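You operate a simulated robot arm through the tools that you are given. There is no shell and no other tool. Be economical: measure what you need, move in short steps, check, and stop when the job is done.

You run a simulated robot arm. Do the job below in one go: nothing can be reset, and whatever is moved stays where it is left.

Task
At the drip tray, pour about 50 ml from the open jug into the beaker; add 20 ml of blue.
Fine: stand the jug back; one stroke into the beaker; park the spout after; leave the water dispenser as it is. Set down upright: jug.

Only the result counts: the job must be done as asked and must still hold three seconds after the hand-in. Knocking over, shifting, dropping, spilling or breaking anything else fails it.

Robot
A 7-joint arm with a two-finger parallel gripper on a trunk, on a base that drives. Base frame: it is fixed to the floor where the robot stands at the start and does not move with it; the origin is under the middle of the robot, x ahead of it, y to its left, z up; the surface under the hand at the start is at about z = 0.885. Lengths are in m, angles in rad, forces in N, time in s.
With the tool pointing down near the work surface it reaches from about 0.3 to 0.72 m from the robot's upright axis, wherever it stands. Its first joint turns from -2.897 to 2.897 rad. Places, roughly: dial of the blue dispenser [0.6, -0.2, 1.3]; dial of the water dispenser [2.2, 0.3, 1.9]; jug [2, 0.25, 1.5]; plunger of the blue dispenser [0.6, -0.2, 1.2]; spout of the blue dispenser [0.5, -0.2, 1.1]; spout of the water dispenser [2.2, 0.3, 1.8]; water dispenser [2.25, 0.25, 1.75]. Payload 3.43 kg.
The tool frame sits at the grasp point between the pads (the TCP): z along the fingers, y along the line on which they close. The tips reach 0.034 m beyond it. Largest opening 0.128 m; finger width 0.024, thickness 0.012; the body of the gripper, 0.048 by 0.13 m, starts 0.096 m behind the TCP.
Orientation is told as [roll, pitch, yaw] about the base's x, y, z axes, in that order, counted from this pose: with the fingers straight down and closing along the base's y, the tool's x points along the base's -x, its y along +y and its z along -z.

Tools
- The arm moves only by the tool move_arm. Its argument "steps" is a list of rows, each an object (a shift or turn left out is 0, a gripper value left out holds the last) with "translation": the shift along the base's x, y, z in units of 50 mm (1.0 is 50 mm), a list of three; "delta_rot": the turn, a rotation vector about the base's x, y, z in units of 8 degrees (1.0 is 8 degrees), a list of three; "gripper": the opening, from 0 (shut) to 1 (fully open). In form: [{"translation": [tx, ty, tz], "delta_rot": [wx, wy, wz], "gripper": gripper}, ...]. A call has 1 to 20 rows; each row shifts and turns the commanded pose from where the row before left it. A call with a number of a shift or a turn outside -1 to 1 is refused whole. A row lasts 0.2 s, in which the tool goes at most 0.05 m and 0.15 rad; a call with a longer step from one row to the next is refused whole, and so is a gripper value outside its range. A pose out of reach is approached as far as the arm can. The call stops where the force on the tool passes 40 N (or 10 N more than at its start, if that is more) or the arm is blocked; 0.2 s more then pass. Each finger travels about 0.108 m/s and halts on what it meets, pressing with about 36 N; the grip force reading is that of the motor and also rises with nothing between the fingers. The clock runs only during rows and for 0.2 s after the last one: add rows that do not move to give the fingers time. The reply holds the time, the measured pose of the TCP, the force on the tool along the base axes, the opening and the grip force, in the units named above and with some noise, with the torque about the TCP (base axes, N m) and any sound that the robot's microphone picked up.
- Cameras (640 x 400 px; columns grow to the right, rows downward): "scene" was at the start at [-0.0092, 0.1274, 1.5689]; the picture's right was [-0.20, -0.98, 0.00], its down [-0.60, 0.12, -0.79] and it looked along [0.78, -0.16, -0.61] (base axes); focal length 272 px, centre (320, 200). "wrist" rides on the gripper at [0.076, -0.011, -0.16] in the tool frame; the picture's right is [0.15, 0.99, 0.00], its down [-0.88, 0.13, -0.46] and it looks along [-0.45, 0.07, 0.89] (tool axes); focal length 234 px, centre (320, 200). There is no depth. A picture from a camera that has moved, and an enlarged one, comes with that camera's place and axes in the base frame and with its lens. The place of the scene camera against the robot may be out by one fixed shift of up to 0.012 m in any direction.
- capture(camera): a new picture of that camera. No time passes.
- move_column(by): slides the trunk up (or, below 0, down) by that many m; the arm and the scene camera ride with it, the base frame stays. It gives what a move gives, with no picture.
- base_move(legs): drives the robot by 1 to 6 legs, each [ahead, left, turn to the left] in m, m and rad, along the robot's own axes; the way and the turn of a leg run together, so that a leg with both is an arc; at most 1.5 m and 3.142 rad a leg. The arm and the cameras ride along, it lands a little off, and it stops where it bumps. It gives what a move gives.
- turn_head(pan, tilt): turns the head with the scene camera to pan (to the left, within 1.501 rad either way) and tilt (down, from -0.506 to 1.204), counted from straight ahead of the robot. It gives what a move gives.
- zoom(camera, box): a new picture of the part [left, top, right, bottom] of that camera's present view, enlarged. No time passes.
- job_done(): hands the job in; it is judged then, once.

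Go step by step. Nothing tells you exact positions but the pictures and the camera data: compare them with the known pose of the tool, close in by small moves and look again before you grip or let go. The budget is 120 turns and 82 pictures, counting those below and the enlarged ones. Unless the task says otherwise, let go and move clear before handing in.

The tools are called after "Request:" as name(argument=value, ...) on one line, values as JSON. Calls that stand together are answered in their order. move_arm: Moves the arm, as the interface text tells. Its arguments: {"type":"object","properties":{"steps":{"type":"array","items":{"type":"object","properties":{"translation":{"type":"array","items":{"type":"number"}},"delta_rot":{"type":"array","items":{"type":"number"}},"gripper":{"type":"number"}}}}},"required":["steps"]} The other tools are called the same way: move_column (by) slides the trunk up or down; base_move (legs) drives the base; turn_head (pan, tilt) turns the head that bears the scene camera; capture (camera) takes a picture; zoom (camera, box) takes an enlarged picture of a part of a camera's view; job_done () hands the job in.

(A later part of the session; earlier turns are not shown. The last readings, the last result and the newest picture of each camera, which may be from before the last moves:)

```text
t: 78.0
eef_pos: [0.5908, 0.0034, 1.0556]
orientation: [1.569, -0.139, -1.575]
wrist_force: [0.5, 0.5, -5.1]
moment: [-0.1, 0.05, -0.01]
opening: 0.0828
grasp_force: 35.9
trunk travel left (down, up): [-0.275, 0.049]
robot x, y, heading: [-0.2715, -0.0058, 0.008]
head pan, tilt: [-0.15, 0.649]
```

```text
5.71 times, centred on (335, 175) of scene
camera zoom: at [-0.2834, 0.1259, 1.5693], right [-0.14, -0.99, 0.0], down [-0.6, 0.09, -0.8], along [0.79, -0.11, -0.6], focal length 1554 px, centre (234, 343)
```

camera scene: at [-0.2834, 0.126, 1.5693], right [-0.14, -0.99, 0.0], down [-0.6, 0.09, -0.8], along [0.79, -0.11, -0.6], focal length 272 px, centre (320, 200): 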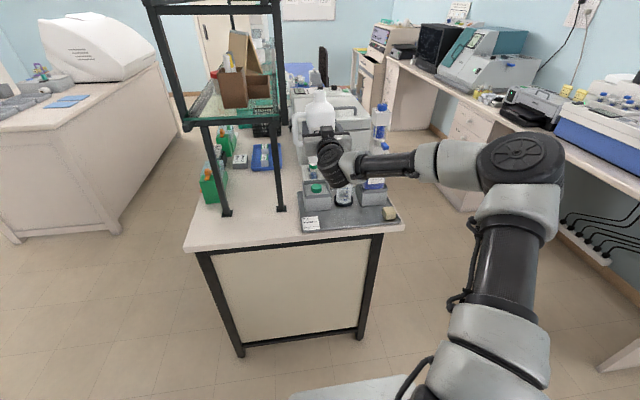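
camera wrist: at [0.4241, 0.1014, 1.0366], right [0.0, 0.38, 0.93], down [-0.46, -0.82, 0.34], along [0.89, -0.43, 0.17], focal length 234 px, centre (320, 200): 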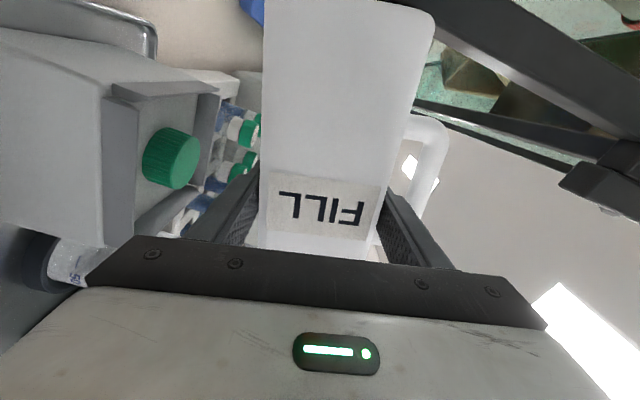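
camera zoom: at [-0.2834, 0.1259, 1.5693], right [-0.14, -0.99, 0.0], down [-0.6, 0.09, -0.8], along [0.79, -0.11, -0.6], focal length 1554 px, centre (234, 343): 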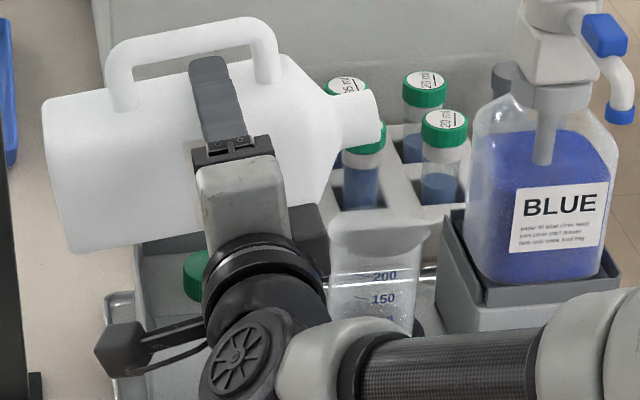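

The lip now sits above the beaker mouth. Shifting 8 mm back and tilting by small steps, watching weight and level.

Request:
move_arm(steps=[{"translation": [0, 0.16, 0]}, {"delta_rot": [0.12, 0, 0]}, {"delta_rot": [0.12, 0, 0]}, {}, {}])

Request:
move_arm(steps=[{"delta_rot": [0.12, 0, 0]}, {"delta_rot": [0.13, 0, 0]}, {}, {}, {}])

Request:
zoom(camera="scene", box=[310, 150, 370, 210])

```text
t: 79.2
eef_pos: [0.5897, 0.0117, 1.0569]
orientation: [1.569, -0.108, -1.575]
wrist_force: [0.2, 0.0, -4.8]
moment: [-0.16, 0.04, -0.02]
opening: 0.0826
grasp_force: 36.1
trunk travel left (down, up): [-0.275, 0.049]
robot x, y, heading: [-0.2769, -0.0051, 0.01]
head pan, tilt: [-0.15, 0.649]
```

```text
t: 80.4
eef_pos: [0.5899, 0.0121, 1.0562]
orientation: [1.569, -0.071, -1.576]
wrist_force: [-0.2, -0.4, -4.3]
moment: [-0.09, 0.07, 0.01]
opening: 0.0826
grasp_force: 36.0
trunk travel left (down, up): [-0.275, 0.049]
robot x, y, heading: [-0.2735, -0.005, 0.006]
head pan, tilt: [-0.15, 0.649]
```

```text
6.67 times, centred on (340, 180) of scene
camera zoom: at [-0.2834, 0.126, 1.5693], right [-0.14, -0.99, 0.0], down [-0.6, 0.09, -0.8], along [0.79, -0.11, -0.6], focal length 1813 px, centre (187, 333)
```

zoom: 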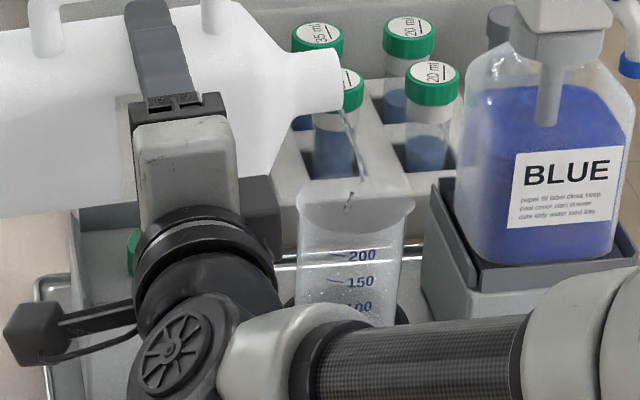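

A thin stream goes into the beaker. I'll tilt back now to check the amount.

Request:
move_arm(steps=[{"delta_rot": [-0.6, 0, 0]}, {"delta_rot": [-0.6, 0, 0]}, {}])

Request:
move_arm(steps=[{"delta_rot": [-0.6, 0, 0], "translation": [0, 0, 0.3]}, {"translation": [0, 0, 0.6]}, {"translation": [0, 0, 0.8]}, {"translation": [0, 0, 0.8]}, {"translation": [0, 0, 0.3]}, {}])

Request:
zoom(camera="scene", box=[310, 160, 370, 220])

```text
t: 81.2
eef_pos: [0.5889, 0.0106, 1.0549]
orientation: [1.569, -0.241, -1.573]
wrist_force: [0.4, 0.6, -4.7]
moment: [-0.15, 0.04, 0.01]
opening: 0.0829
grasp_force: 35.7
trunk travel left (down, up): [-0.275, 0.049]
robot x, y, heading: [-0.2735, -0.0071, 0.008]
head pan, tilt: [-0.15, 0.649]
```

```text
t: 82.6
eef_pos: [0.5905, 0.0108, 1.1963]
orientation: [1.571, -0.322, -1.574]
wrist_force: [0.3, 0.3, -4.1]
moment: [-0.17, 0.02, 0.02]
opening: 0.0827
grasp_force: 36.1
trunk travel left (down, up): [-0.275, 0.049]
robot x, y, heading: [-0.2734, -0.0078, 0.012]
head pan, tilt: [-0.15, 0.649]
```

```text
6.67 times, centred on (340, 190) of scene
camera zoom: at [-0.2834, 0.126, 1.5693], right [-0.14, -0.99, 0.0], down [-0.6, 0.09, -0.8], along [0.79, -0.11, -0.6], focal length 1813 px, centre (187, 267)
```

zoom: 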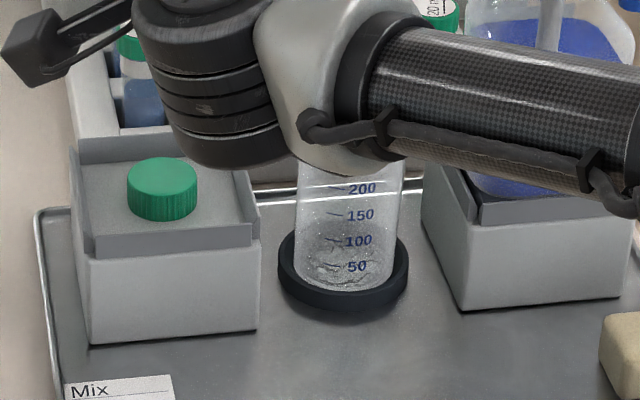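

Request:
zoom(camera="scene", box=[332, 183, 352, 208])

```text
16.00 times, centred on (342, 196) of scene
camera zoom: at [-0.2834, 0.126, 1.5693], right [-0.14, -0.99, 0.0], down [-0.6, 0.09, -0.8], along [0.79, -0.11, -0.6], focal length 4350 px, centre (-32, 272)
```

zoom: 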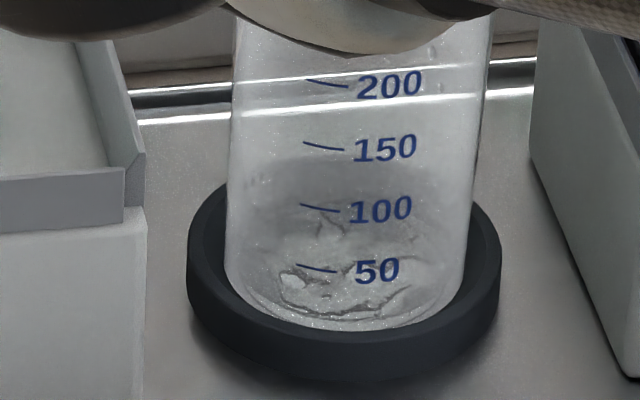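

Only a little is in so far. I'll go back down, pour again somewhat longer, and recheck.

Request:
move_arm(steps=[{"translation": [0, 0, -0.8]}, {"translation": [0, 0, -0.8]}, {"translation": [0, 0, -0.8]}, {"translation": [0, 0, -0.4]}, {"delta_rot": [0.6, 0, 0]}, {"delta_rot": [0.6, 0, 0]}, {}])

Request:
move_arm(steps=[{"delta_rot": [0.3, 0, 0]}, {"delta_rot": [0.3, 0, 0]}, {}, {}, {}, {}, {}])

Request:
zoom(camera="scene", box=[310, 150, 370, 210])

```text
t: 84.2
eef_pos: [0.59, 0.0111, 1.0559]
orientation: [1.569, -0.153, -1.575]
wrist_force: [-0.5, -0.8, -4.6]
moment: [-0.12, 0.06, 0.02]
opening: 0.0828
grasp_force: 36.5
trunk travel left (down, up): [-0.275, 0.049]
robot x, y, heading: [-0.2707, -0.0063, 0.006]
head pan, tilt: [-0.15, 0.649]
```

```text
t: 85.8
eef_pos: [0.5905, 0.0115, 1.0552]
orientation: [1.569, -0.07, -1.574]
wrist_force: [-0.3, 0.6, -2.7]
moment: [-0.12, 0.03, 0.01]
opening: 0.0829
grasp_force: 36.0
trunk travel left (down, up): [-0.275, 0.049]
robot x, y, heading: [-0.2776, -0.0073, 0.009]
head pan, tilt: [-0.15, 0.649]
```

```text
6.67 times, centred on (340, 180) of scene
camera zoom: at [-0.2834, 0.126, 1.5693], right [-0.14, -0.99, 0.0], down [-0.6, 0.09, -0.8], along [0.79, -0.11, -0.6], focal length 1813 px, centre (187, 333)
```

zoom: 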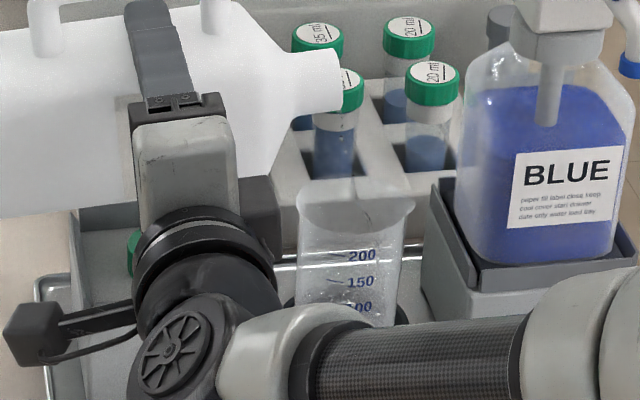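

The stream stopped at 86°, so flow is set by tilt. One more degree, hold, then check the level.

Request:
move_arm(steps=[{"delta_rot": [0.13, 0, 0]}, {}, {}, {}, {}, {}, {}, {}])

Request:
zoom(camera="scene", box=[310, 150, 370, 210])

Request:
move_arm(steps=[{"delta_rot": [-0.6, 0, 0]}, {"delta_rot": [-0.6, 0, 0]}, {"translation": [0, 0, 0.6]}, {"translation": [0, 0, 0.8]}, {"translation": [0, 0, 0.8]}, {"translation": [0, 0, 0.6]}, {}])

Request:
zoom(camera="scene", box=[332, 183, 352, 208])

```text
t: 87.6
eef_pos: [0.5906, 0.0123, 1.0547]
orientation: [1.567, -0.054, -1.575]
wrist_force: [-0.3, 0.4, -5.0]
moment: [-0.11, 0.04, 0.03]
opening: 0.0828
grasp_force: 35.8
trunk travel left (down, up): [-0.275, 0.049]
robot x, y, heading: [-0.2754, -0.0066, 0.009]
head pan, tilt: [-0.15, 0.649]
```

```text
6.67 times, centred on (340, 180) of scene
camera zoom: at [-0.2834, 0.126, 1.5693], right [-0.14, -0.99, 0.0], down [-0.6, 0.09, -0.8], along [0.79, -0.11, -0.6], focal length 1813 px, centre (187, 333)
```

zoom: 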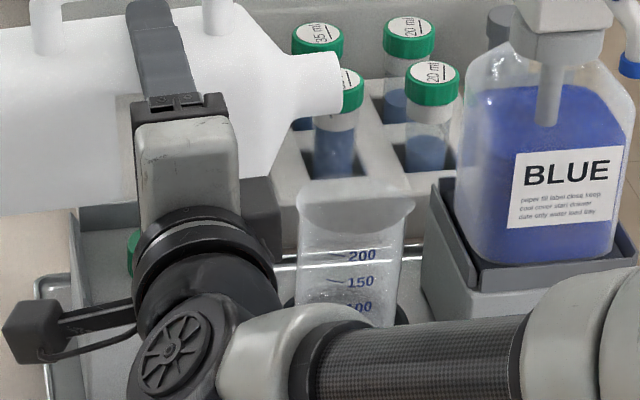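

```text
t: 89.2
eef_pos: [0.5885, 0.0126, 1.1972]
orientation: [1.57, -0.221, -1.574]
wrist_force: [0.3, 0.1, -3.9]
moment: [-0.14, 0.04, 0.03]
opening: 0.0828
grasp_force: 35.6
trunk travel left (down, up): [-0.275, 0.049]
robot x, y, heading: [-0.2743, -0.0068, 0.003]
head pan, tilt: [-0.15, 0.649]
```

```text
16.00 times, centred on (342, 196) of scene
camera zoom: at [-0.2835, 0.1259, 1.5693], right [-0.14, -0.99, 0.0], down [-0.6, 0.09, -0.8], along [0.79, -0.11, -0.6], focal length 4350 px, centre (-32, 272)
```

zoom: 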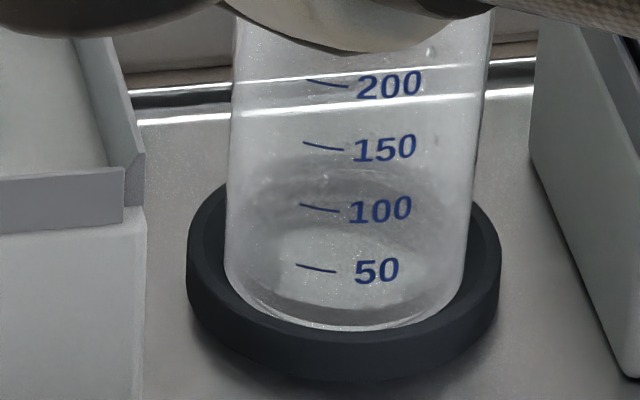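

Looks like roughly 20 ml. I'll pour again, tilting about 1.2° further than last time.

Request:
move_arm(steps=[{"translation": [0, 0, -0.8]}, {"translation": [0, 0, -0.8]}, {"translation": [0, 0, -0.8]}, {"translation": [0, 0, -0.4]}, {"delta_rot": [0.6, 0, 0]}, {"delta_rot": [0.6, 0, 0]}, {"delta_rot": [0.14, 0, 0]}, {}, {}, {}, {}, {}, {}, {}])

Request:
move_arm(steps=[{"delta_rot": [-0.6, 0, 0]}, {"delta_rot": [-0.6, 0, 0]}, {"translation": [0, 0, 0.6]}, {"translation": [0, 0, 0.8]}, {"translation": [0, 0, 0.8]}, {"translation": [0, 0, 0.6]}, {}, {}, {}])

Request:
zoom(camera="scene", box=[332, 183, 352, 208])

```text
t: 92.2
eef_pos: [0.59, 0.0118, 1.0561]
orientation: [1.569, -0.034, -1.575]
wrist_force: [1.1, 0.2, -4.2]
moment: [-0.05, 0.01, -0.02]
opening: 0.0828
grasp_force: 35.9
trunk travel left (down, up): [-0.275, 0.049]
robot x, y, heading: [-0.2749, -0.006, 0.007]
head pan, tilt: [-0.15, 0.649]
```

```text
t: 94.2
eef_pos: [0.5906, 0.0116, 1.196]
orientation: [1.57, -0.201, -1.573]
wrist_force: [0.6, -0.6, -4.3]
moment: [-0.15, 0.02, 0.0]
opening: 0.0828
grasp_force: 36.3
trunk travel left (down, up): [-0.275, 0.049]
robot x, y, heading: [-0.2762, -0.0055, 0.004]
head pan, tilt: [-0.15, 0.649]
```

```text
16.00 times, centred on (342, 196) of scene
camera zoom: at [-0.2835, 0.126, 1.5693], right [-0.14, -0.99, 0.0], down [-0.6, 0.09, -0.8], along [0.79, -0.11, -0.6], focal length 4350 px, centre (-32, 272)
```

zoom: 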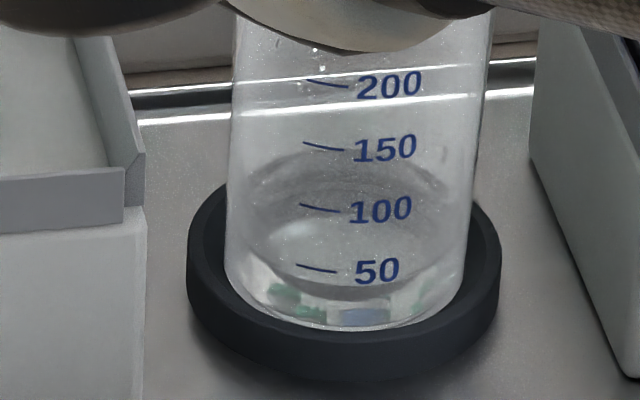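

The water line is now visible, at about 28 ml. Another slightly larger tilt.

Request:
move_arm(steps=[{"translation": [0, 0, -0.8]}, {"translation": [0, 0, -0.8]}, {"translation": [0, 0, -0.8]}, {"translation": [0, 0, -0.4]}, {"delta_rot": [0.6, 0, 0]}, {"delta_rot": [0.6, 0, 0]}, {"delta_rot": [0.175, 0, 0]}, {}, {}, {}, {}, {}, {}, {}])

Request:
move_arm(steps=[{"delta_rot": [-0.6, 0, 0]}, {"delta_rot": [-0.6, 0, 0]}, {"translation": [0, 0, 0.6]}, {"translation": [0, 0, 0.8]}, {"translation": [0, 0, 0.8]}, {"translation": [0, 0, 0.6]}, {}, {}, {}])

Request:
zoom(camera="scene", box=[332, 183, 352, 208])

```text
t: 97.2
eef_pos: [0.5892, 0.0124, 1.0541]
orientation: [1.57, -0.009, -1.573]
wrist_force: [0.3, 0.1, -3.9]
moment: [-0.06, 0.04, 0.06]
opening: 0.0828
grasp_force: 35.8
trunk travel left (down, up): [-0.275, 0.049]
robot x, y, heading: [-0.2762, -0.0043, 0.01]
head pan, tilt: [-0.15, 0.649]
```

```text
t: 99.2
eef_pos: [0.5902, 0.0107, 1.1952]
orientation: [1.569, -0.178, -1.575]
wrist_force: [0.4, 0.4, -4.3]
moment: [-0.13, 0.02, -0.01]
opening: 0.0829
grasp_force: 36.0
trunk travel left (down, up): [-0.275, 0.049]
robot x, y, heading: [-0.2794, -0.0052, 0.01]
head pan, tilt: [-0.15, 0.649]
```

```text
16.00 times, centred on (342, 196) of scene
camera zoom: at [-0.2835, 0.126, 1.5693], right [-0.14, -0.99, 0.0], down [-0.6, 0.09, -0.8], along [0.79, -0.11, -0.6], focal length 4350 px, centre (-32, 272)
```

zoom: 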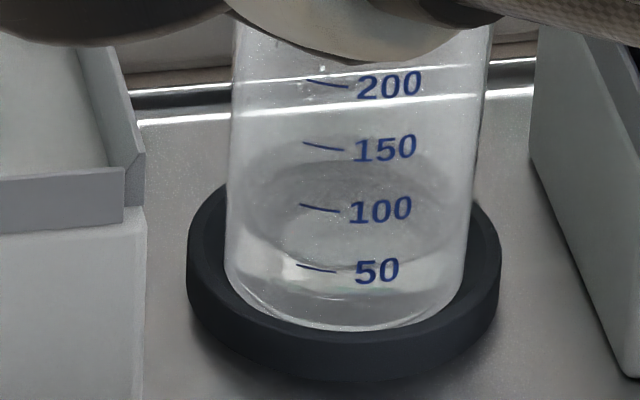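

The water line is right at the 50 mark. Now righting the jug and taking it back to its place.

Request:
move_arm(steps=[{"translation": [-0.3, -0.1, 0], "delta_rot": [-0.7, 0, 0]}, {"translation": [-0.3, -0.1, 0], "delta_rot": [-0.7, 0, 0]}, {"delta_rot": [-0.8, 0, 0]}, {"delta_rot": [-0.8, 0, 0]}, {"delta_rot": [-0.8, 0, 0]}, {"delta_rot": [-0.8, 0, 0]}, {"delta_rot": [-0.8, 0, 0]}, {"delta_rot": [-0.8, 0, 0]}, {"delta_rot": [-0.8, 0, 0]}, {"delta_rot": [-0.8, 0, 0]}, {"delta_rot": [-0.8, 0, 0]}, {"delta_rot": [-0.8, 0, 0]}, {"delta_rot": [-0.6, 0, 0]}, {}, {}])

Request:
capture(camera="scene")

```text
t: 102.4
eef_pos: [0.5601, 0.0023, 1.196]
orientation: [-2.32, -1.568, 2.318]
wrist_force: [-0.4, 1.1, -4.0]
moment: [-0.02, 0.04, 0.03]
opening: 0.0825
grasp_force: 36.1
trunk travel left (down, up): [-0.275, 0.049]
robot x, y, heading: [-0.2764, -0.0074, 0.005]
head pan, tilt: [-0.15, 0.649]
```

```text
37 pictures are left
camera scene: at [-0.2835, 0.126, 1.5693], right [-0.14, -0.99, 0.0], down [-0.6, 0.09, -0.8], along [0.79, -0.11, -0.6], focal length 272 px, centre (320, 200)
```

scene: 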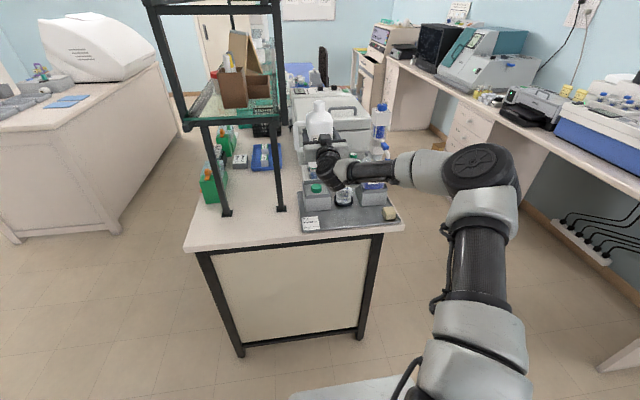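

Upright again. Lowering to the original spot, the last part slowly.

Request:
move_arm(steps=[{"translation": [-0.6, -0.2, 0]}, {"translation": [-0.6, -0.3, 0]}, {"translation": [-0.56, -0.3, 0]}, {"translation": [0, 0, -0.8]}, {"translation": [0, 0, -0.8]}, {"translation": [0, 0, -0.8]}, {"translation": [0, 0, -0.8]}, {"translation": [0, 0, -0.4]}, {}])

```text
t: 104.4
eef_pos: [0.4711, -0.0382, 1.0151]
orientation: [-2.504, -1.568, 2.503]
wrist_force: [-0.7, 0.6, -4.0]
moment: [-0.01, 0.02, 0.04]
opening: 0.0826
grasp_force: 35.9
trunk travel left (down, up): [-0.275, 0.049]
robot x, y, heading: [-0.2768, -0.0091, 0.007]
head pan, tilt: [-0.15, 0.649]
```

Request:
move_arm(steps=[{"translation": [0, 0, -0.15]}, {"translation": [0, 0, -0.15]}, {"translation": [0, 0, -0.08]}, {}, {}])

```text
t: 105.6
eef_pos: [0.4724, -0.038, 0.9971]
orientation: [-2.482, -1.568, 2.48]
wrist_force: [-0.4, 0.7, -4.6]
moment: [-0.02, 0.05, -0.01]
opening: 0.0826
grasp_force: 36.5
trunk travel left (down, up): [-0.275, 0.049]
robot x, y, heading: [-0.2719, -0.0044, 0.012]
head pan, tilt: [-0.15, 0.649]
```

Request:
move_arm(steps=[{"translation": [0, 0, -0.04]}, {}, {"translation": [0, 0, -0.03]}, {}, {}])

```text
t: 106.8
eef_pos: [0.4721, -0.0375, 0.9961]
orientation: [-2.906, -1.561, 2.904]
wrist_force: [-0.5, -0.9, 12.8]
moment: [0.35, 0.35, -0.01]
opening: 0.0825
grasp_force: 35.9
trunk travel left (down, up): [-0.275, 0.049]
robot x, y, heading: [-0.2765, -0.0067, 0.01]
head pan, tilt: [-0.15, 0.649]
```

It's standing on the tray. Opening slightly and withdrawing straight back.

Request:
move_arm(steps=[{"translation": [0, 0, 0.03]}, {"gripper": 0.68}, {"gripper": 0.68}, {"gripper": 0.68}])

Request:
move_arm(steps=[{"translation": [-0.3, 0, 0]}, {"translation": [-0.4, 0, 0]}, {"translation": [-0.5, 0, 0]}, {"translation": [-0.5, 0, 0]}, {"translation": [-0.5, 0, 0]}, {}])

Request:
zoom(camera="scene", box=[270, 100, 430, 250])

```text
t: 107.8
eef_pos: [0.4704, -0.0378, 0.995]
orientation: [-2.518, -1.567, 2.52]
wrist_force: [-0.3, 0.5, -1.4]
moment: [-0.02, 0.0, 0.02]
opening: 0.0869
grasp_force: 0.0
trunk travel left (down, up): [-0.275, 0.049]
robot x, y, heading: [-0.2758, -0.0083, 0.005]
head pan, tilt: [-0.15, 0.649]
```

```text
t: 109.2
eef_pos: [0.3615, -0.0402, 0.9969]
orientation: [-2.57, -1.569, 2.569]
wrist_force: [-0.4, 0.3, -0.3]
moment: [0.02, 0.02, -0.04]
opening: 0.0873
grasp_force: 0.1
trunk travel left (down, up): [-0.275, 0.049]
robot x, y, heading: [-0.2746, -0.0044, 0.004]
head pan, tilt: [-0.15, 0.649]
```

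```text
2.67 times, centred on (350, 175) of scene
camera zoom: at [-0.2841, 0.1259, 1.5693], right [-0.14, -0.99, 0.0], down [-0.6, 0.09, -0.8], along [0.79, -0.11, -0.6], focal length 725 px, centre (240, 267)
```

zoom: 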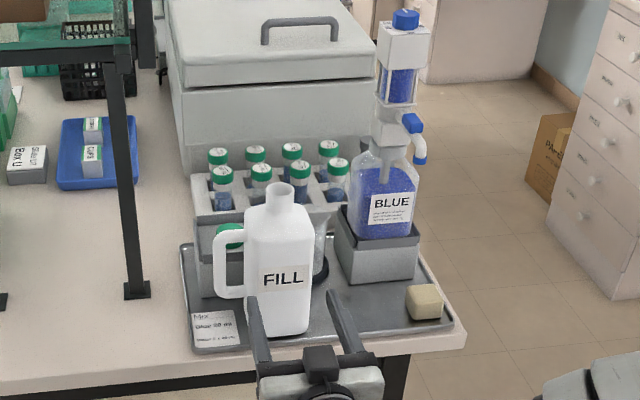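

The jug is back upright. Now studying the blue dispenser.

Request:
zoom(camera="scene", box=[345, 95, 385, 145])

Request:
zoom(camera="scene", box=[325, 95, 395, 205])

```text
8.00 times, centred on (365, 120) of scene
camera zoom: at [-0.2841, 0.1259, 1.5693], right [-0.14, -0.99, 0.0], down [-0.6, 0.09, -0.8], along [0.79, -0.11, -0.6], focal length 2175 px, centre (-40, 840)
```

zoom: 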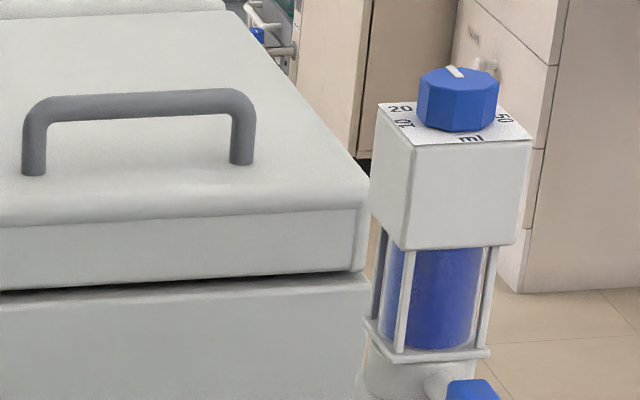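

```text
3.64 times, centred on (360, 150) of scene
camera zoom: at [-0.2841, 0.1259, 1.5693], right [-0.14, -0.99, 0.0], down [-0.6, 0.09, -0.8], along [0.79, -0.11, -0.6], focal length 989 px, centre (174, 382)
```

zoom: 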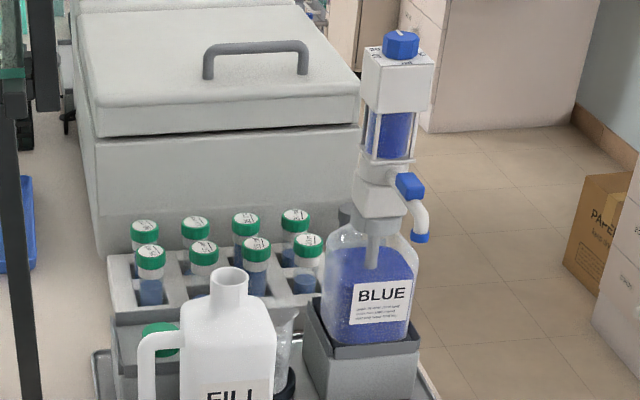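

I need a top view of the dial. Raising the arm, turning the tool back to pointing down.

Request:
move_arm(steps=[{"translation": [-0.5, 0, 0.8], "gripper": 0.5}, {"translation": [-0.3, 0, 0.9]}, {"translation": [0, 0, 0.9]}, {"translation": [0, 0, 0.9], "delta_rot": [0, 1, 0]}, {"translation": [0, 0, 0.9], "delta_rot": [0, 1, 0]}, {"translation": [0, 0, 0.6], "delta_rot": [0, 1, 0]}, {"delta_rot": [0, 1, 0]}, {"delta_rot": [0, 1, 0]}, {"delta_rot": [0, 1, 0]}, {"delta_rot": [0, 1, 0]}, {"delta_rot": [0, 1, 0]}, {"delta_rot": [0, 1, 0]}, {"delta_rot": [0, 1, 0]}, {"delta_rot": [0, 1, 0]}, {"delta_rot": [0, 0.25, 0]}, {}])

```text
t: 112.6
eef_pos: [0.3233, -0.0392, 1.2454]
orientation: [-0.001, -0.002, 0.001]
wrist_force: [-0.2, -0.9, -0.3]
moment: [0.01, 0.01, -0.02]
opening: 0.0639
grasp_force: 0.0
out of reach, approached as far as the arm can: row 8, 9
trunk travel left (down, up): [-0.275, 0.049]
robot x, y, heading: [-0.2716, -0.0061, 0.008]
head pan, tilt: [-0.15, 0.649]
```

Request:
move_arm(steps=[{"translation": [0, -0.3, 0.9]}, {"translation": [0, -0.5, 0.9]}, {"translation": [0, -0.5, 0.9]}, {"translation": [0, -0.5, 0.9]}, {"translation": [0, -0.5, 0.4]}, {}])

Request:
base_move(legs=[[0.2, -0.02, 0]])

Request:
capture(camera="wrist")

```text
refused: row 2 steps farther than a row can; nothing moved
```

```text
t: 114.2
eef_pos: [0.5218, -0.0562, 1.2441]
orientation: [-0.001, -0.003, 0.002]
wrist_force: [-0.7, -0.2, 0.0]
moment: [0.01, 0.0, -0.04]
opening: 0.064
grasp_force: 0.0
trunk travel left (down, up): [-0.275, 0.049]
robot x, y, heading: [-0.0741, -0.0226, 0.007]
head pan, tilt: [-0.15, 0.649]
```

```text
33 pictures are left
camera wrist: at [0.4442, -0.0658, 1.4041], right [-0.15, 0.99, 0.0], down [0.88, 0.13, 0.46], along [0.45, 0.07, -0.89], focal length 234 px, centre (320, 200)
```

wrist: 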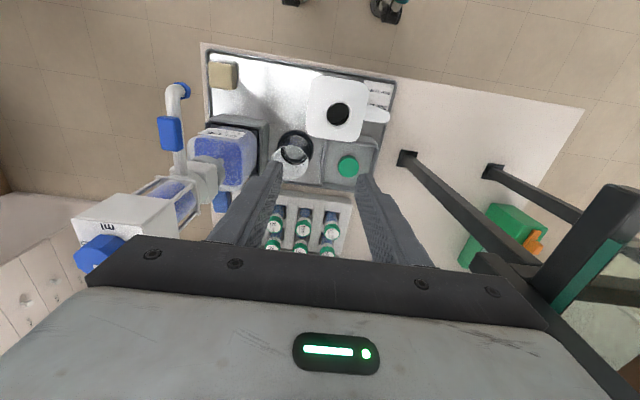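

Good overhead view. Raising and moving toward the dispenser for a look at its dial.

Request:
move_arm(steps=[{"translation": [0, -0.2, 0.9]}, {"translation": [0, -0.3, 0.9]}, {"translation": [0, -0.4, 0.9]}, {"translation": [0, -0.6, 0.7]}, {"translation": [0, -0.7, 0.4]}, {"translation": [0, -0.6, 0.2]}, {}])

Request:
capture(camera="wrist")

```text
t: 115.8
eef_pos: [0.4817, -0.1824, 1.3973]
orientation: [-0.002, -0.007, 0.002]
wrist_force: [-0.1, -0.2, 0.1]
moment: [0.02, 0.0, 0.0]
opening: 0.064
grasp_force: 0.1
out of reach, approached as far as the arm can: row 3, 4, 5, 6
trunk travel left (down, up): [-0.275, 0.049]
robot x, y, heading: [-0.0765, -0.0281, 0.008]
head pan, tilt: [-0.15, 0.649]
```

```text
32 pictures are left
camera wrist: at [0.4024, -0.1912, 1.5548], right [-0.15, 0.99, 0.0], down [0.88, 0.13, 0.46], along [0.46, 0.07, -0.89], focal length 234 px, centre (320, 200)
```

wrist: 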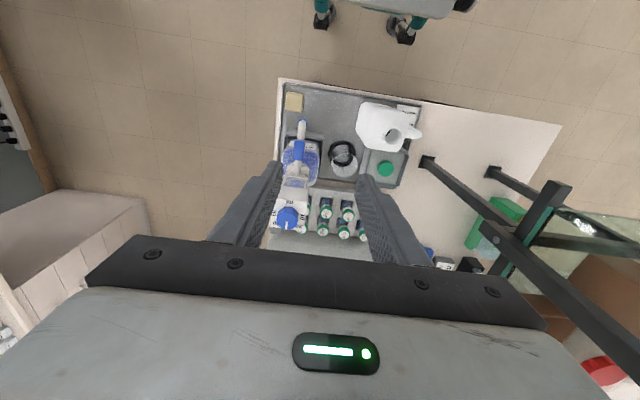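

Request:
zoom(camera="wrist", box=[260, 90, 360, 240])

Request:
zoom(camera="wrist", box=[265, 195, 315, 240])

```text
2.67 times, centred on (310, 165) of wrist
camera zoom: at [0.4024, -0.1912, 1.5548], right [-0.15, 0.99, 0.0], down [0.88, 0.13, 0.46], along [0.46, 0.07, -0.89], focal length 624 px, centre (347, 293)
```

zoom: 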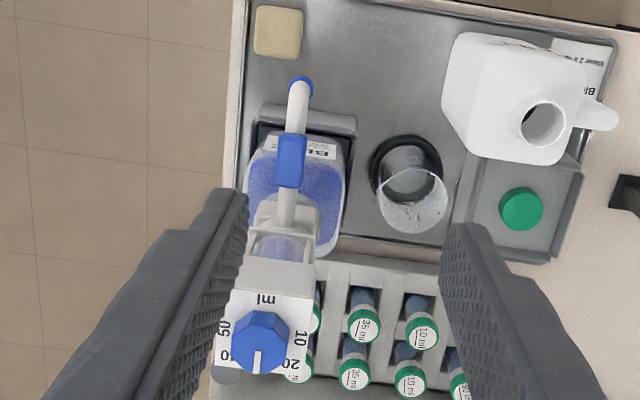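

```text
8.89 times, centred on (290, 218) of wrist
camera zoom: at [0.4024, -0.1912, 1.5548], right [-0.15, 0.99, 0.0], down [0.88, 0.13, 0.46], along [0.46, 0.07, -0.89], focal length 2082 px, centre (587, 44)
```

zoom: 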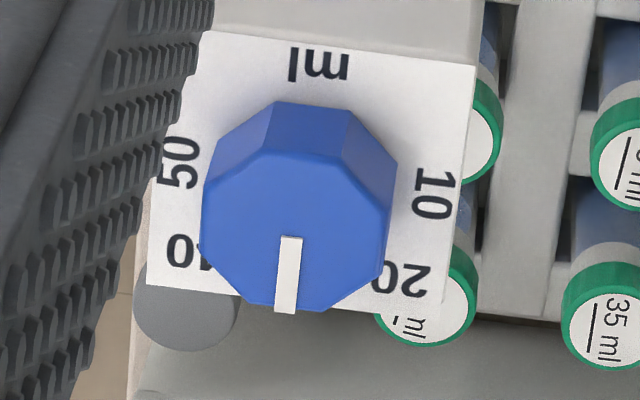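

The dial reads 30 (pointer at +x); 20 lies 45° toward +y, so I'll turn the knob +45° about z. The knob is at about (0.578, -0.209, 1.29) and the spout points along -x at z ≈ 1.16. First I'll raise the trunk and drive closer for reach.

Request:
move_column(by=0.048)

Request:
base_move(legs=[[0.06, -0.1, 0]])

Request:
capture(camera="wrist")

```text
t: 116.7
eef_pos: [0.4797, -0.1818, 1.4434]
orientation: [-0.001, -0.007, 0.004]
wrist_force: [-0.3, 0.8, -0.6]
moment: [-0.01, 0.0, 0.01]
opening: 0.0639
grasp_force: 0.0
trunk travel left (down, up): [-0.323, 0.001]
robot x, y, heading: [-0.0757, -0.0248, 0.008]
head pan, tilt: [-0.15, 0.649]
```

```text
t: 118.3
eef_pos: [0.5401, -0.2815, 1.4437]
orientation: [-0.002, -0.007, 0.001]
wrist_force: [0.1, 0.3, 0.5]
moment: [0.0, -0.01, -0.01]
opening: 0.0639
grasp_force: 0.1
trunk travel left (down, up): [-0.323, 0.001]
robot x, y, heading: [-0.017, -0.1213, 0.009]
head pan, tilt: [-0.15, 0.649]
```

```text
29 pictures are left
camera wrist: at [0.4628, -0.2914, 1.6026], right [-0.15, 0.99, 0.0], down [0.88, 0.13, 0.46], along [0.46, 0.07, -0.89], focal length 234 px, centre (320, 200)
```

wrist: 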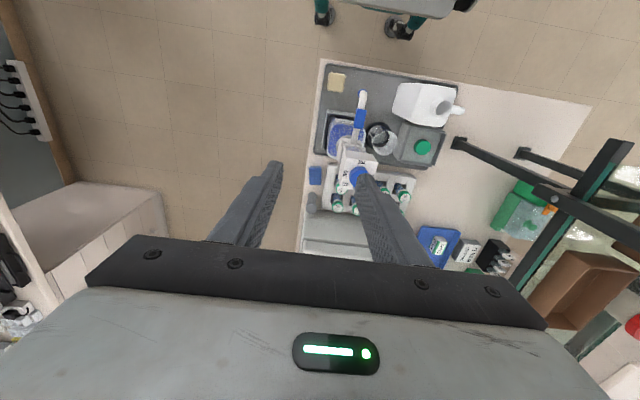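

Request:
move_arm(steps=[{"translation": [0.2, 0.5, 0]}, {"translation": [0.3, 0.5, -0.3]}, {"translation": [0.3, 0.4, -0.7]}, {"translation": [0, 0, -0.7]}, {}])

Request:
capture(camera="wrist")

Request:
turn_head(pan=-0.3, tilt=0.5)

Request:
capture(camera="scene")

```text
t: 119.5
eef_pos: [0.5805, -0.2104, 1.3589]
orientation: [-0.003, -0.007, 0.003]
wrist_force: [0.2, 0.5, 0.1]
moment: [0.0, -0.03, -0.02]
opening: 0.064
grasp_force: 0.1
trunk travel left (down, up): [-0.323, 0.001]
robot x, y, heading: [-0.0163, -0.1264, 0.006]
head pan, tilt: [-0.15, 0.649]
```

```text
28 pictures are left
camera wrist: at [0.5024, -0.2206, 1.5179], right [-0.15, 0.99, 0.0], down [0.88, 0.13, 0.46], along [0.46, 0.07, -0.89], focal length 234 px, centre (320, 200)
```

wrist: 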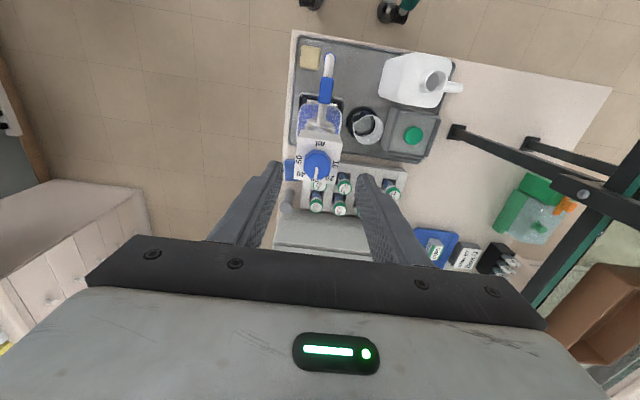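

```text
t: 120.2
eef_pos: [0.5804, -0.2118, 1.3595]
orientation: [-0.002, -0.006, 0.002]
wrist_force: [0.1, 0.0, -1.3]
moment: [0.0, -0.01, 0.02]
opening: 0.0641
grasp_force: 0.1
trunk travel left (down, up): [-0.323, 0.001]
robot x, y, heading: [-0.0153, -0.1267, 0.006]
head pan, tilt: [-0.3, 0.499]
```

```text
27 pictures are left
camera scene: at [-0.0232, -0.0059, 1.6306], right [-0.29, -0.96, 0.0], down [-0.46, 0.14, -0.88], along [0.84, -0.25, -0.48], focal length 272 px, centre (320, 200)
```

scene: 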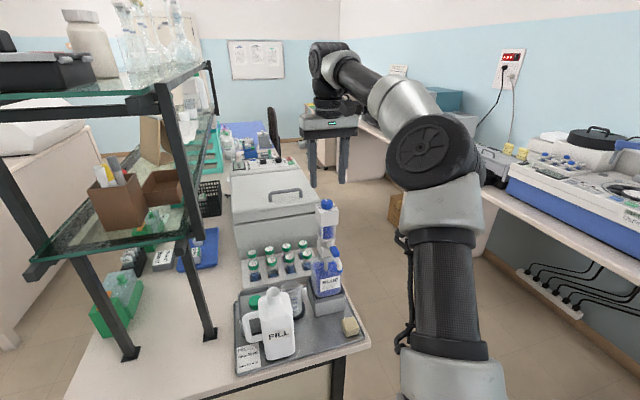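

Aligned above the knob. Descending in small steps, so as not to press the plunger.

Request:
move_arm(steps=[{"translation": [0, 0, -0.4], "gripper": 0.42}, {"translation": [0, 0, -0.38]}, {}])

Request:
zoom(camera="scene", box=[295, 165, 360, 225])

```text
t: 121.0
eef_pos: [0.58, -0.2137, 1.321]
orientation: [-0.003, -0.008, 0.0]
wrist_force: [-0.1, 0.5, 0.0]
moment: [-0.03, 0.02, 0.04]
opening: 0.0538
grasp_force: 0.1
trunk travel left (down, up): [-0.323, 0.001]
robot x, y, heading: [-0.0138, -0.1238, 0.006]
head pan, tilt: [-0.3, 0.499]
```

```text
6.67 times, centred on (328, 195) of scene
camera zoom: at [-0.0232, -0.0059, 1.6307], right [-0.29, -0.96, 0.0], down [-0.46, 0.14, -0.88], along [0.84, -0.25, -0.48], focal length 1813 px, centre (270, 233)
```

zoom: 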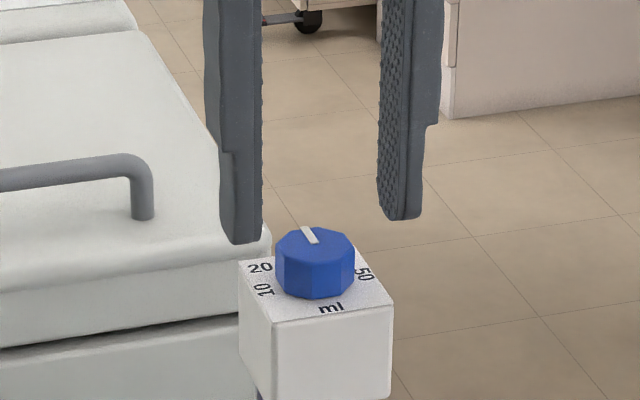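

Request:
move_arm(steps=[{"translation": [0, 0.02, -0.14]}, {"translation": [0, 0, -0.14]}, {}])

Request:
zoom(camera="scene", box=[305, 180, 350, 220])

```text
t: 121.8
eef_pos: [0.5801, -0.2117, 1.306]
orientation: [0.0, -0.007, 0.001]
wrist_force: [0.1, -0.6, 0.3]
moment: [0.01, 0.01, 0.03]
opening: 0.054
grasp_force: 0.1
trunk travel left (down, up): [-0.323, 0.001]
robot x, y, heading: [-0.0133, -0.1262, 0.007]
head pan, tilt: [-0.3, 0.499]
```

```text
10.00 times, centred on (328, 200) of scene
camera zoom: at [-0.0232, -0.006, 1.6307], right [-0.29, -0.96, 0.0], down [-0.46, 0.14, -0.88], along [0.84, -0.25, -0.48], focal length 2719 px, centre (245, 200)
```

zoom: 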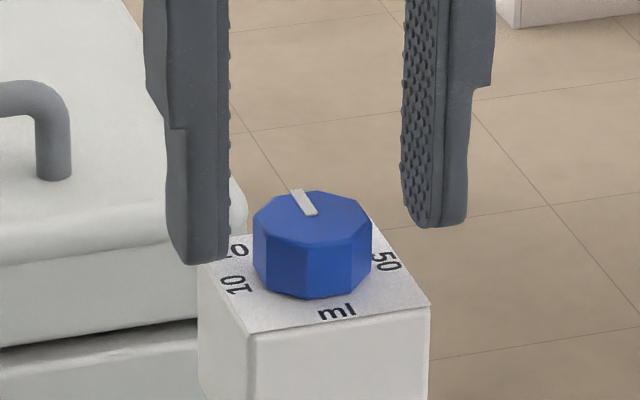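

Fingertips straddle the knob, about 5 mm above the plate. Closing, then turning 45° toward +y.

Request:
move_arm(steps=[{"gripper": 0.3}, {"gripper": 0.2}, {"gripper": 0.2}])

Request:
move_arm(steps=[{"delta_rot": [0, 0, 0.8]}, {"delta_rot": [0, 0, 0.8]}, {"delta_rot": [0, 0, 0.8]}, {"delta_rot": [0, 0, 0.8]}, {"delta_rot": [0, 0, 0.8]}, {"delta_rot": [0, 0, 0.8]}, {"delta_rot": [0, 0, 0.825]}, {}])

Request:
zoom(camera="scene", box=[305, 180, 350, 220])

```text
t: 122.6
eef_pos: [0.5812, -0.2106, 1.3069]
orientation: [-0.003, -0.006, 0.001]
wrist_force: [0.3, -1.3, 0.9]
moment: [-0.09, 0.01, 0.01]
opening: 0.0292
grasp_force: 35.8
trunk travel left (down, up): [-0.323, 0.001]
robot x, y, heading: [-0.0149, -0.1245, 0.011]
head pan, tilt: [-0.3, 0.499]
```

```text
t: 124.4
eef_pos: [0.5801, -0.2104, 1.3071]
orientation: [-0.002, -0.006, 0.79]
wrist_force: [-0.4, -3.6, 4.6]
moment: [-0.8, 0.55, -0.04]
opening: 0.0291
grasp_force: 36.2
trunk travel left (down, up): [-0.323, 0.001]
robot x, y, heading: [-0.0123, -0.1215, 0.01]
head pan, tilt: [-0.3, 0.499]
```

```text
10.00 times, centred on (328, 200) of scene
camera zoom: at [-0.0235, -0.0063, 1.6307], right [-0.29, -0.96, 0.0], down [-0.46, 0.14, -0.88], along [0.84, -0.25, -0.48], focal length 2719 px, centre (245, 200)
```

zoom: 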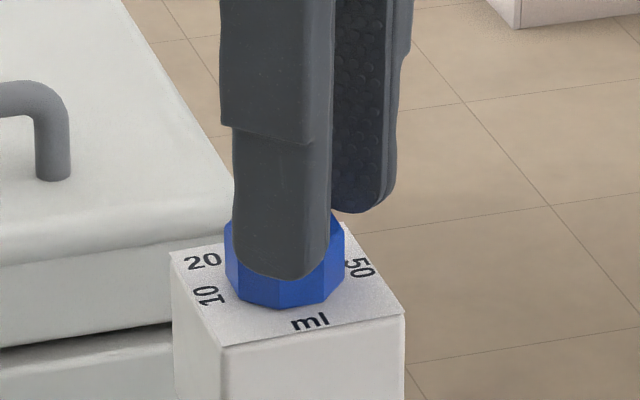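

The knob is turned, but the head got dragged a few mm since it was off the finger centre. I'll shift the tool back to relieve the strain before letting go.

Request:
move_arm(steps=[{"translation": [0.035, -0.08, 0]}, {"translation": [0.035, -0.08, 0]}, {}])

Request:
zoom(camera="scene", box=[305, 180, 350, 220])

```text
t: 125.2
eef_pos: [0.5845, -0.2191, 1.3069]
orientation: [-0.004, -0.009, 0.789]
wrist_force: [0.9, 0.7, 0.2]
moment: [0.9, -0.68, 0.0]
opening: 0.0292
grasp_force: 36.3
trunk travel left (down, up): [-0.323, 0.001]
robot x, y, heading: [-0.0176, -0.1227, 0.005]
head pan, tilt: [-0.3, 0.499]
```

```text
10.00 times, centred on (328, 200) of scene
camera zoom: at [-0.0232, -0.0059, 1.6306], right [-0.29, -0.96, 0.0], down [-0.46, 0.14, -0.88], along [0.84, -0.25, -0.48], focal length 2719 px, centre (245, 200)
```

zoom: 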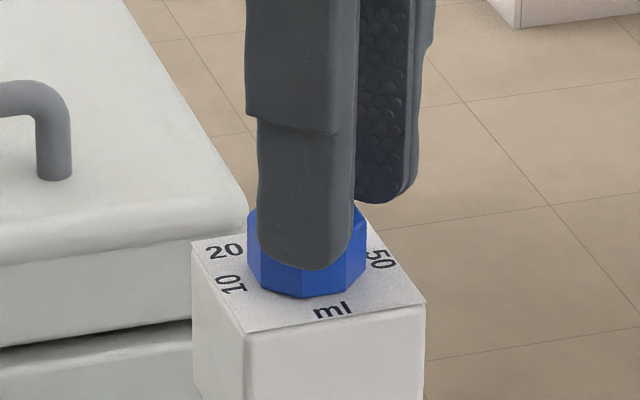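

Request:
move_arm(steps=[{"gripper": 0.4}, {"gripper": 0.45}, {}, {}])

Request:
move_arm(steps=[{"translation": [0, 0, 0.5]}, {"translation": [0, 0, 0.8]}, {"translation": [-0.3, 0, 0.2]}, {"delta_rot": [0, 0, -0.9]}, {"delta_rot": [0, 0, -0.9]}, {"delta_rot": [0, 0, -0.9]}, {"delta_rot": [0, 0, -0.9]}, {"delta_rot": [0, 0, -0.9]}, {"delta_rot": [0, 0, -0.9]}, {"delta_rot": [0, 0, -0.225]}, {}])

Request:
zoom(camera="scene", box=[305, 180, 350, 220])

Request:
zoom(camera="wrist", box=[265, 30, 385, 200])

```text
t: 126.2
eef_pos: [0.5838, -0.2193, 1.3053]
orientation: [-0.001, -0.007, 0.788]
wrist_force: [-0.5, 0.5, -0.6]
moment: [-0.01, 0.0, 0.03]
opening: 0.0574
grasp_force: 0.0
trunk travel left (down, up): [-0.323, 0.001]
robot x, y, heading: [-0.0154, -0.1245, 0.003]
head pan, tilt: [-0.3, 0.499]
```

```text
t: 128.6
eef_pos: [0.5692, -0.2195, 1.3821]
orientation: [-0.004, -0.007, 0.002]
wrist_force: [-0.3, 0.0, -0.1]
moment: [-0.02, 0.0, -0.02]
opening: 0.0576
grasp_force: 0.0
trunk travel left (down, up): [-0.323, 0.001]
robot x, y, heading: [-0.0138, -0.1241, 0.006]
head pan, tilt: [-0.3, 0.499]
```

```text
10.00 times, centred on (328, 200) of scene
camera zoom: at [-0.0232, -0.0059, 1.6307], right [-0.29, -0.96, 0.0], down [-0.46, 0.14, -0.88], along [0.84, -0.25, -0.48], focal length 2719 px, centre (245, 200)
```

zoom: 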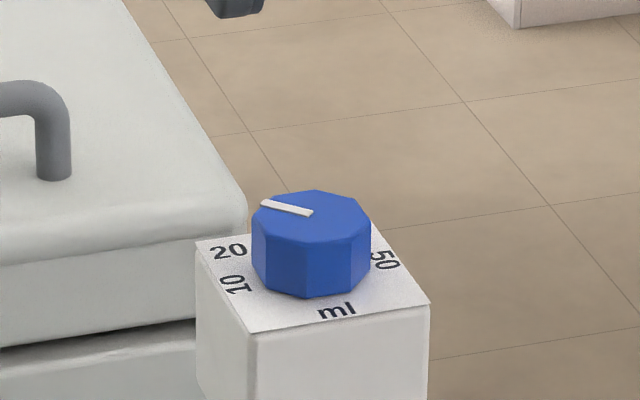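

```text
2.35 times, centred on (325, 115) of wrist
camera zoom: at [0.4912, -0.2284, 1.5397], right [-0.15, 0.99, 0.0], down [0.88, 0.13, 0.46], along [0.46, 0.07, -0.89], focal length 551 px, centre (308, 400)
```

zoom: 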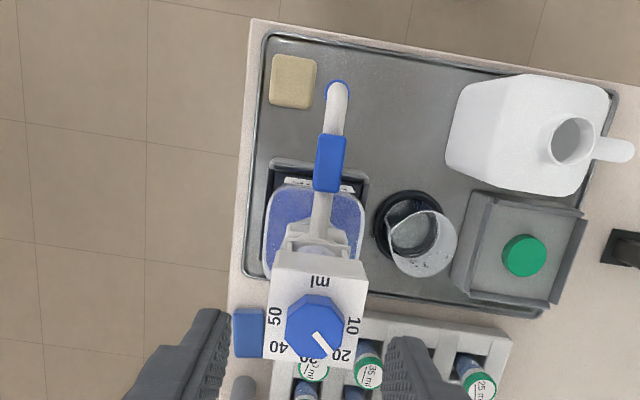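

Pointer is on 20 and the dispenser is back in place. Next I'll cage the spout's blue tab between the fingers; moving above it to check.

Request:
move_arm(steps=[{"translation": [-0.5, 0.1, 0], "gripper": 0.33}, {"translation": [-0.48, 0.07, 0]}, {"translation": [0, 0, -0.8]}, {"translation": [0, 0, -0.8]}, {"translation": [0, 0, -0.8]}, {"translation": [0, 0, -0.4]}, {}])

Request:
capture(camera="wrist")

Request:
zoom(camera="scene", box=[290, 190, 370, 280])

```text
t: 130.2
eef_pos: [0.5204, -0.2105, 1.2401]
orientation: [-0.001, -0.005, 0.004]
wrist_force: [0.1, -0.5, 0.3]
moment: [0.01, -0.02, 0.03]
opening: 0.0423
grasp_force: 0.0
trunk travel left (down, up): [-0.323, 0.001]
robot x, y, heading: [-0.0124, -0.124, 0.007]
head pan, tilt: [-0.3, 0.499]
```

```text
20 pictures are left
camera wrist: at [0.4415, -0.2195, 1.3989], right [-0.15, 0.99, 0.0], down [0.88, 0.13, 0.46], along [0.46, 0.07, -0.89], focal length 234 px, centre (320, 200)
```

wrist: 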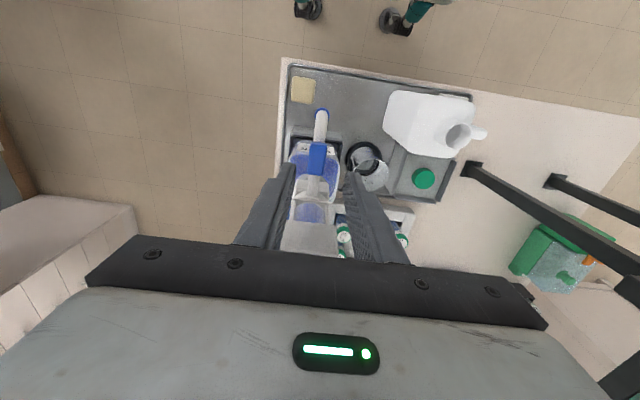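

```text
4.44 times, centred on (330, 235) of scene
camera zoom: at [-0.0232, -0.0059, 1.6307], right [-0.29, -0.96, 0.0], down [-0.46, 0.14, -0.88], along [0.84, -0.25, -0.48], focal length 1208 px, centre (276, 44)
```

zoom: 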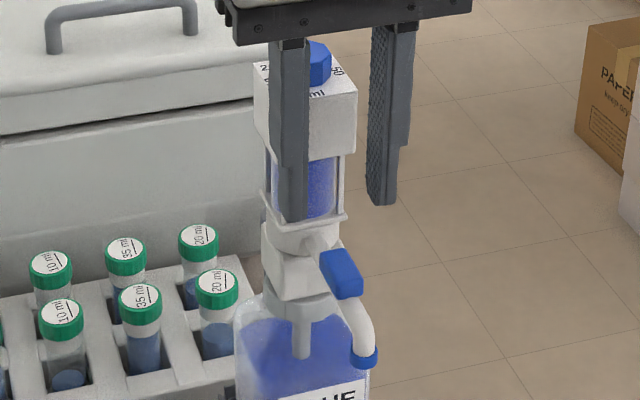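

Fingers are centred over the tab. Lowering around it.

Request:
move_arm(steps=[{"translation": [0, 0, -0.5]}, {"translation": [0, 0, -0.5]}, {"translation": [0, 0, -0.26]}, {}])

Request:
zoom(camera="scene", box=[300, 200, 360, 280])

```text
t: 131.2
eef_pos: [0.521, -0.2097, 1.1783]
orientation: [-0.002, -0.007, 0.001]
wrist_force: [-1.1, 0.9, 0.4]
moment: [-0.03, 0.03, 0.01]
opening: 0.0421
grasp_force: 0.1
trunk travel left (down, up): [-0.323, 0.001]
robot x, y, heading: [-0.0158, -0.123, 0.006]
head pan, tilt: [-0.3, 0.499]
```

```text
5.00 times, centred on (330, 240) of scene
camera zoom: at [-0.0232, -0.0059, 1.6307], right [-0.29, -0.96, 0.0], down [-0.46, 0.14, -0.88], along [0.84, -0.25, -0.48], focal length 1360 px, centre (270, 0)
```

zoom: 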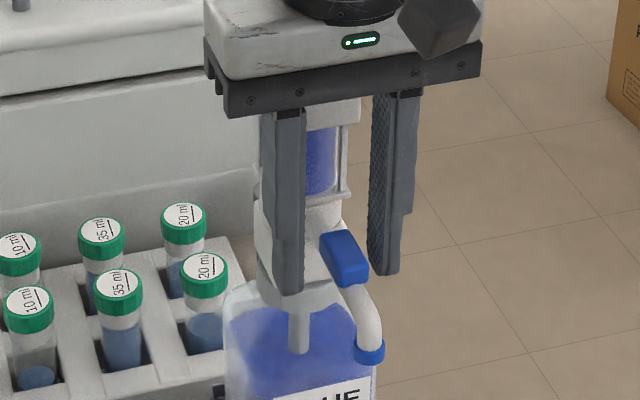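

The tab sits between the fingers. Narrowing the cage and swinging the spout along its arc, first third.

Request:
move_arm(steps=[{"gripper": 0.2}, {"translation": [0.0075, 0.1453, 0], "delta_rot": [0, 0, -0.734]}, {"translation": [0.0223, 0.1438, 0], "delta_rot": [0, 0, -0.734]}, {"translation": [0.0369, 0.1407, 0], "delta_rot": [0, 0, -0.734]}, {"translation": [0.0511, 0.1362, 0], "delta_rot": [0, 0, -0.734]}, {"translation": [0.0648, 0.1303, 0], "delta_rot": [0, 0, -0.734]}, {}])

Request:
zoom(camera="scene", box=[290, 190, 360, 280])

```text
t: 132.8
eef_pos: [0.5299, -0.1759, 1.178]
orientation: [-0.002, -0.009, -0.51]
wrist_force: [0.7, -0.6, 1.2]
moment: [0.05, 0.0, -0.04]
opening: 0.0255
grasp_force: 0.1
trunk travel left (down, up): [-0.323, 0.001]
robot x, y, heading: [-0.0162, -0.1254, 0.009]
head pan, tilt: [-0.3, 0.499]
```

```text
4.44 times, centred on (325, 235) of scene
camera zoom: at [-0.0232, -0.0059, 1.6307], right [-0.29, -0.96, 0.0], down [-0.46, 0.14, -0.88], along [0.84, -0.25, -0.48], focal length 1208 px, centre (298, 44)
```

zoom: 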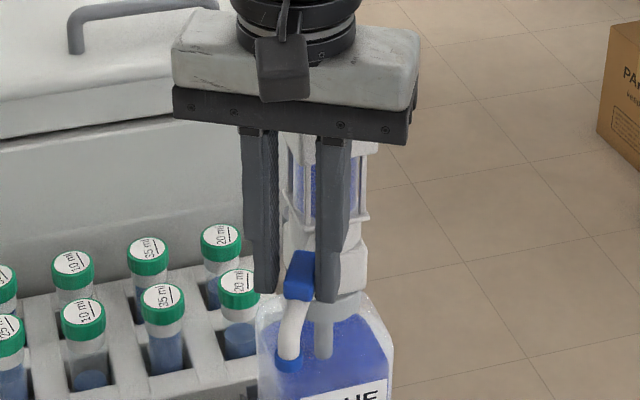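

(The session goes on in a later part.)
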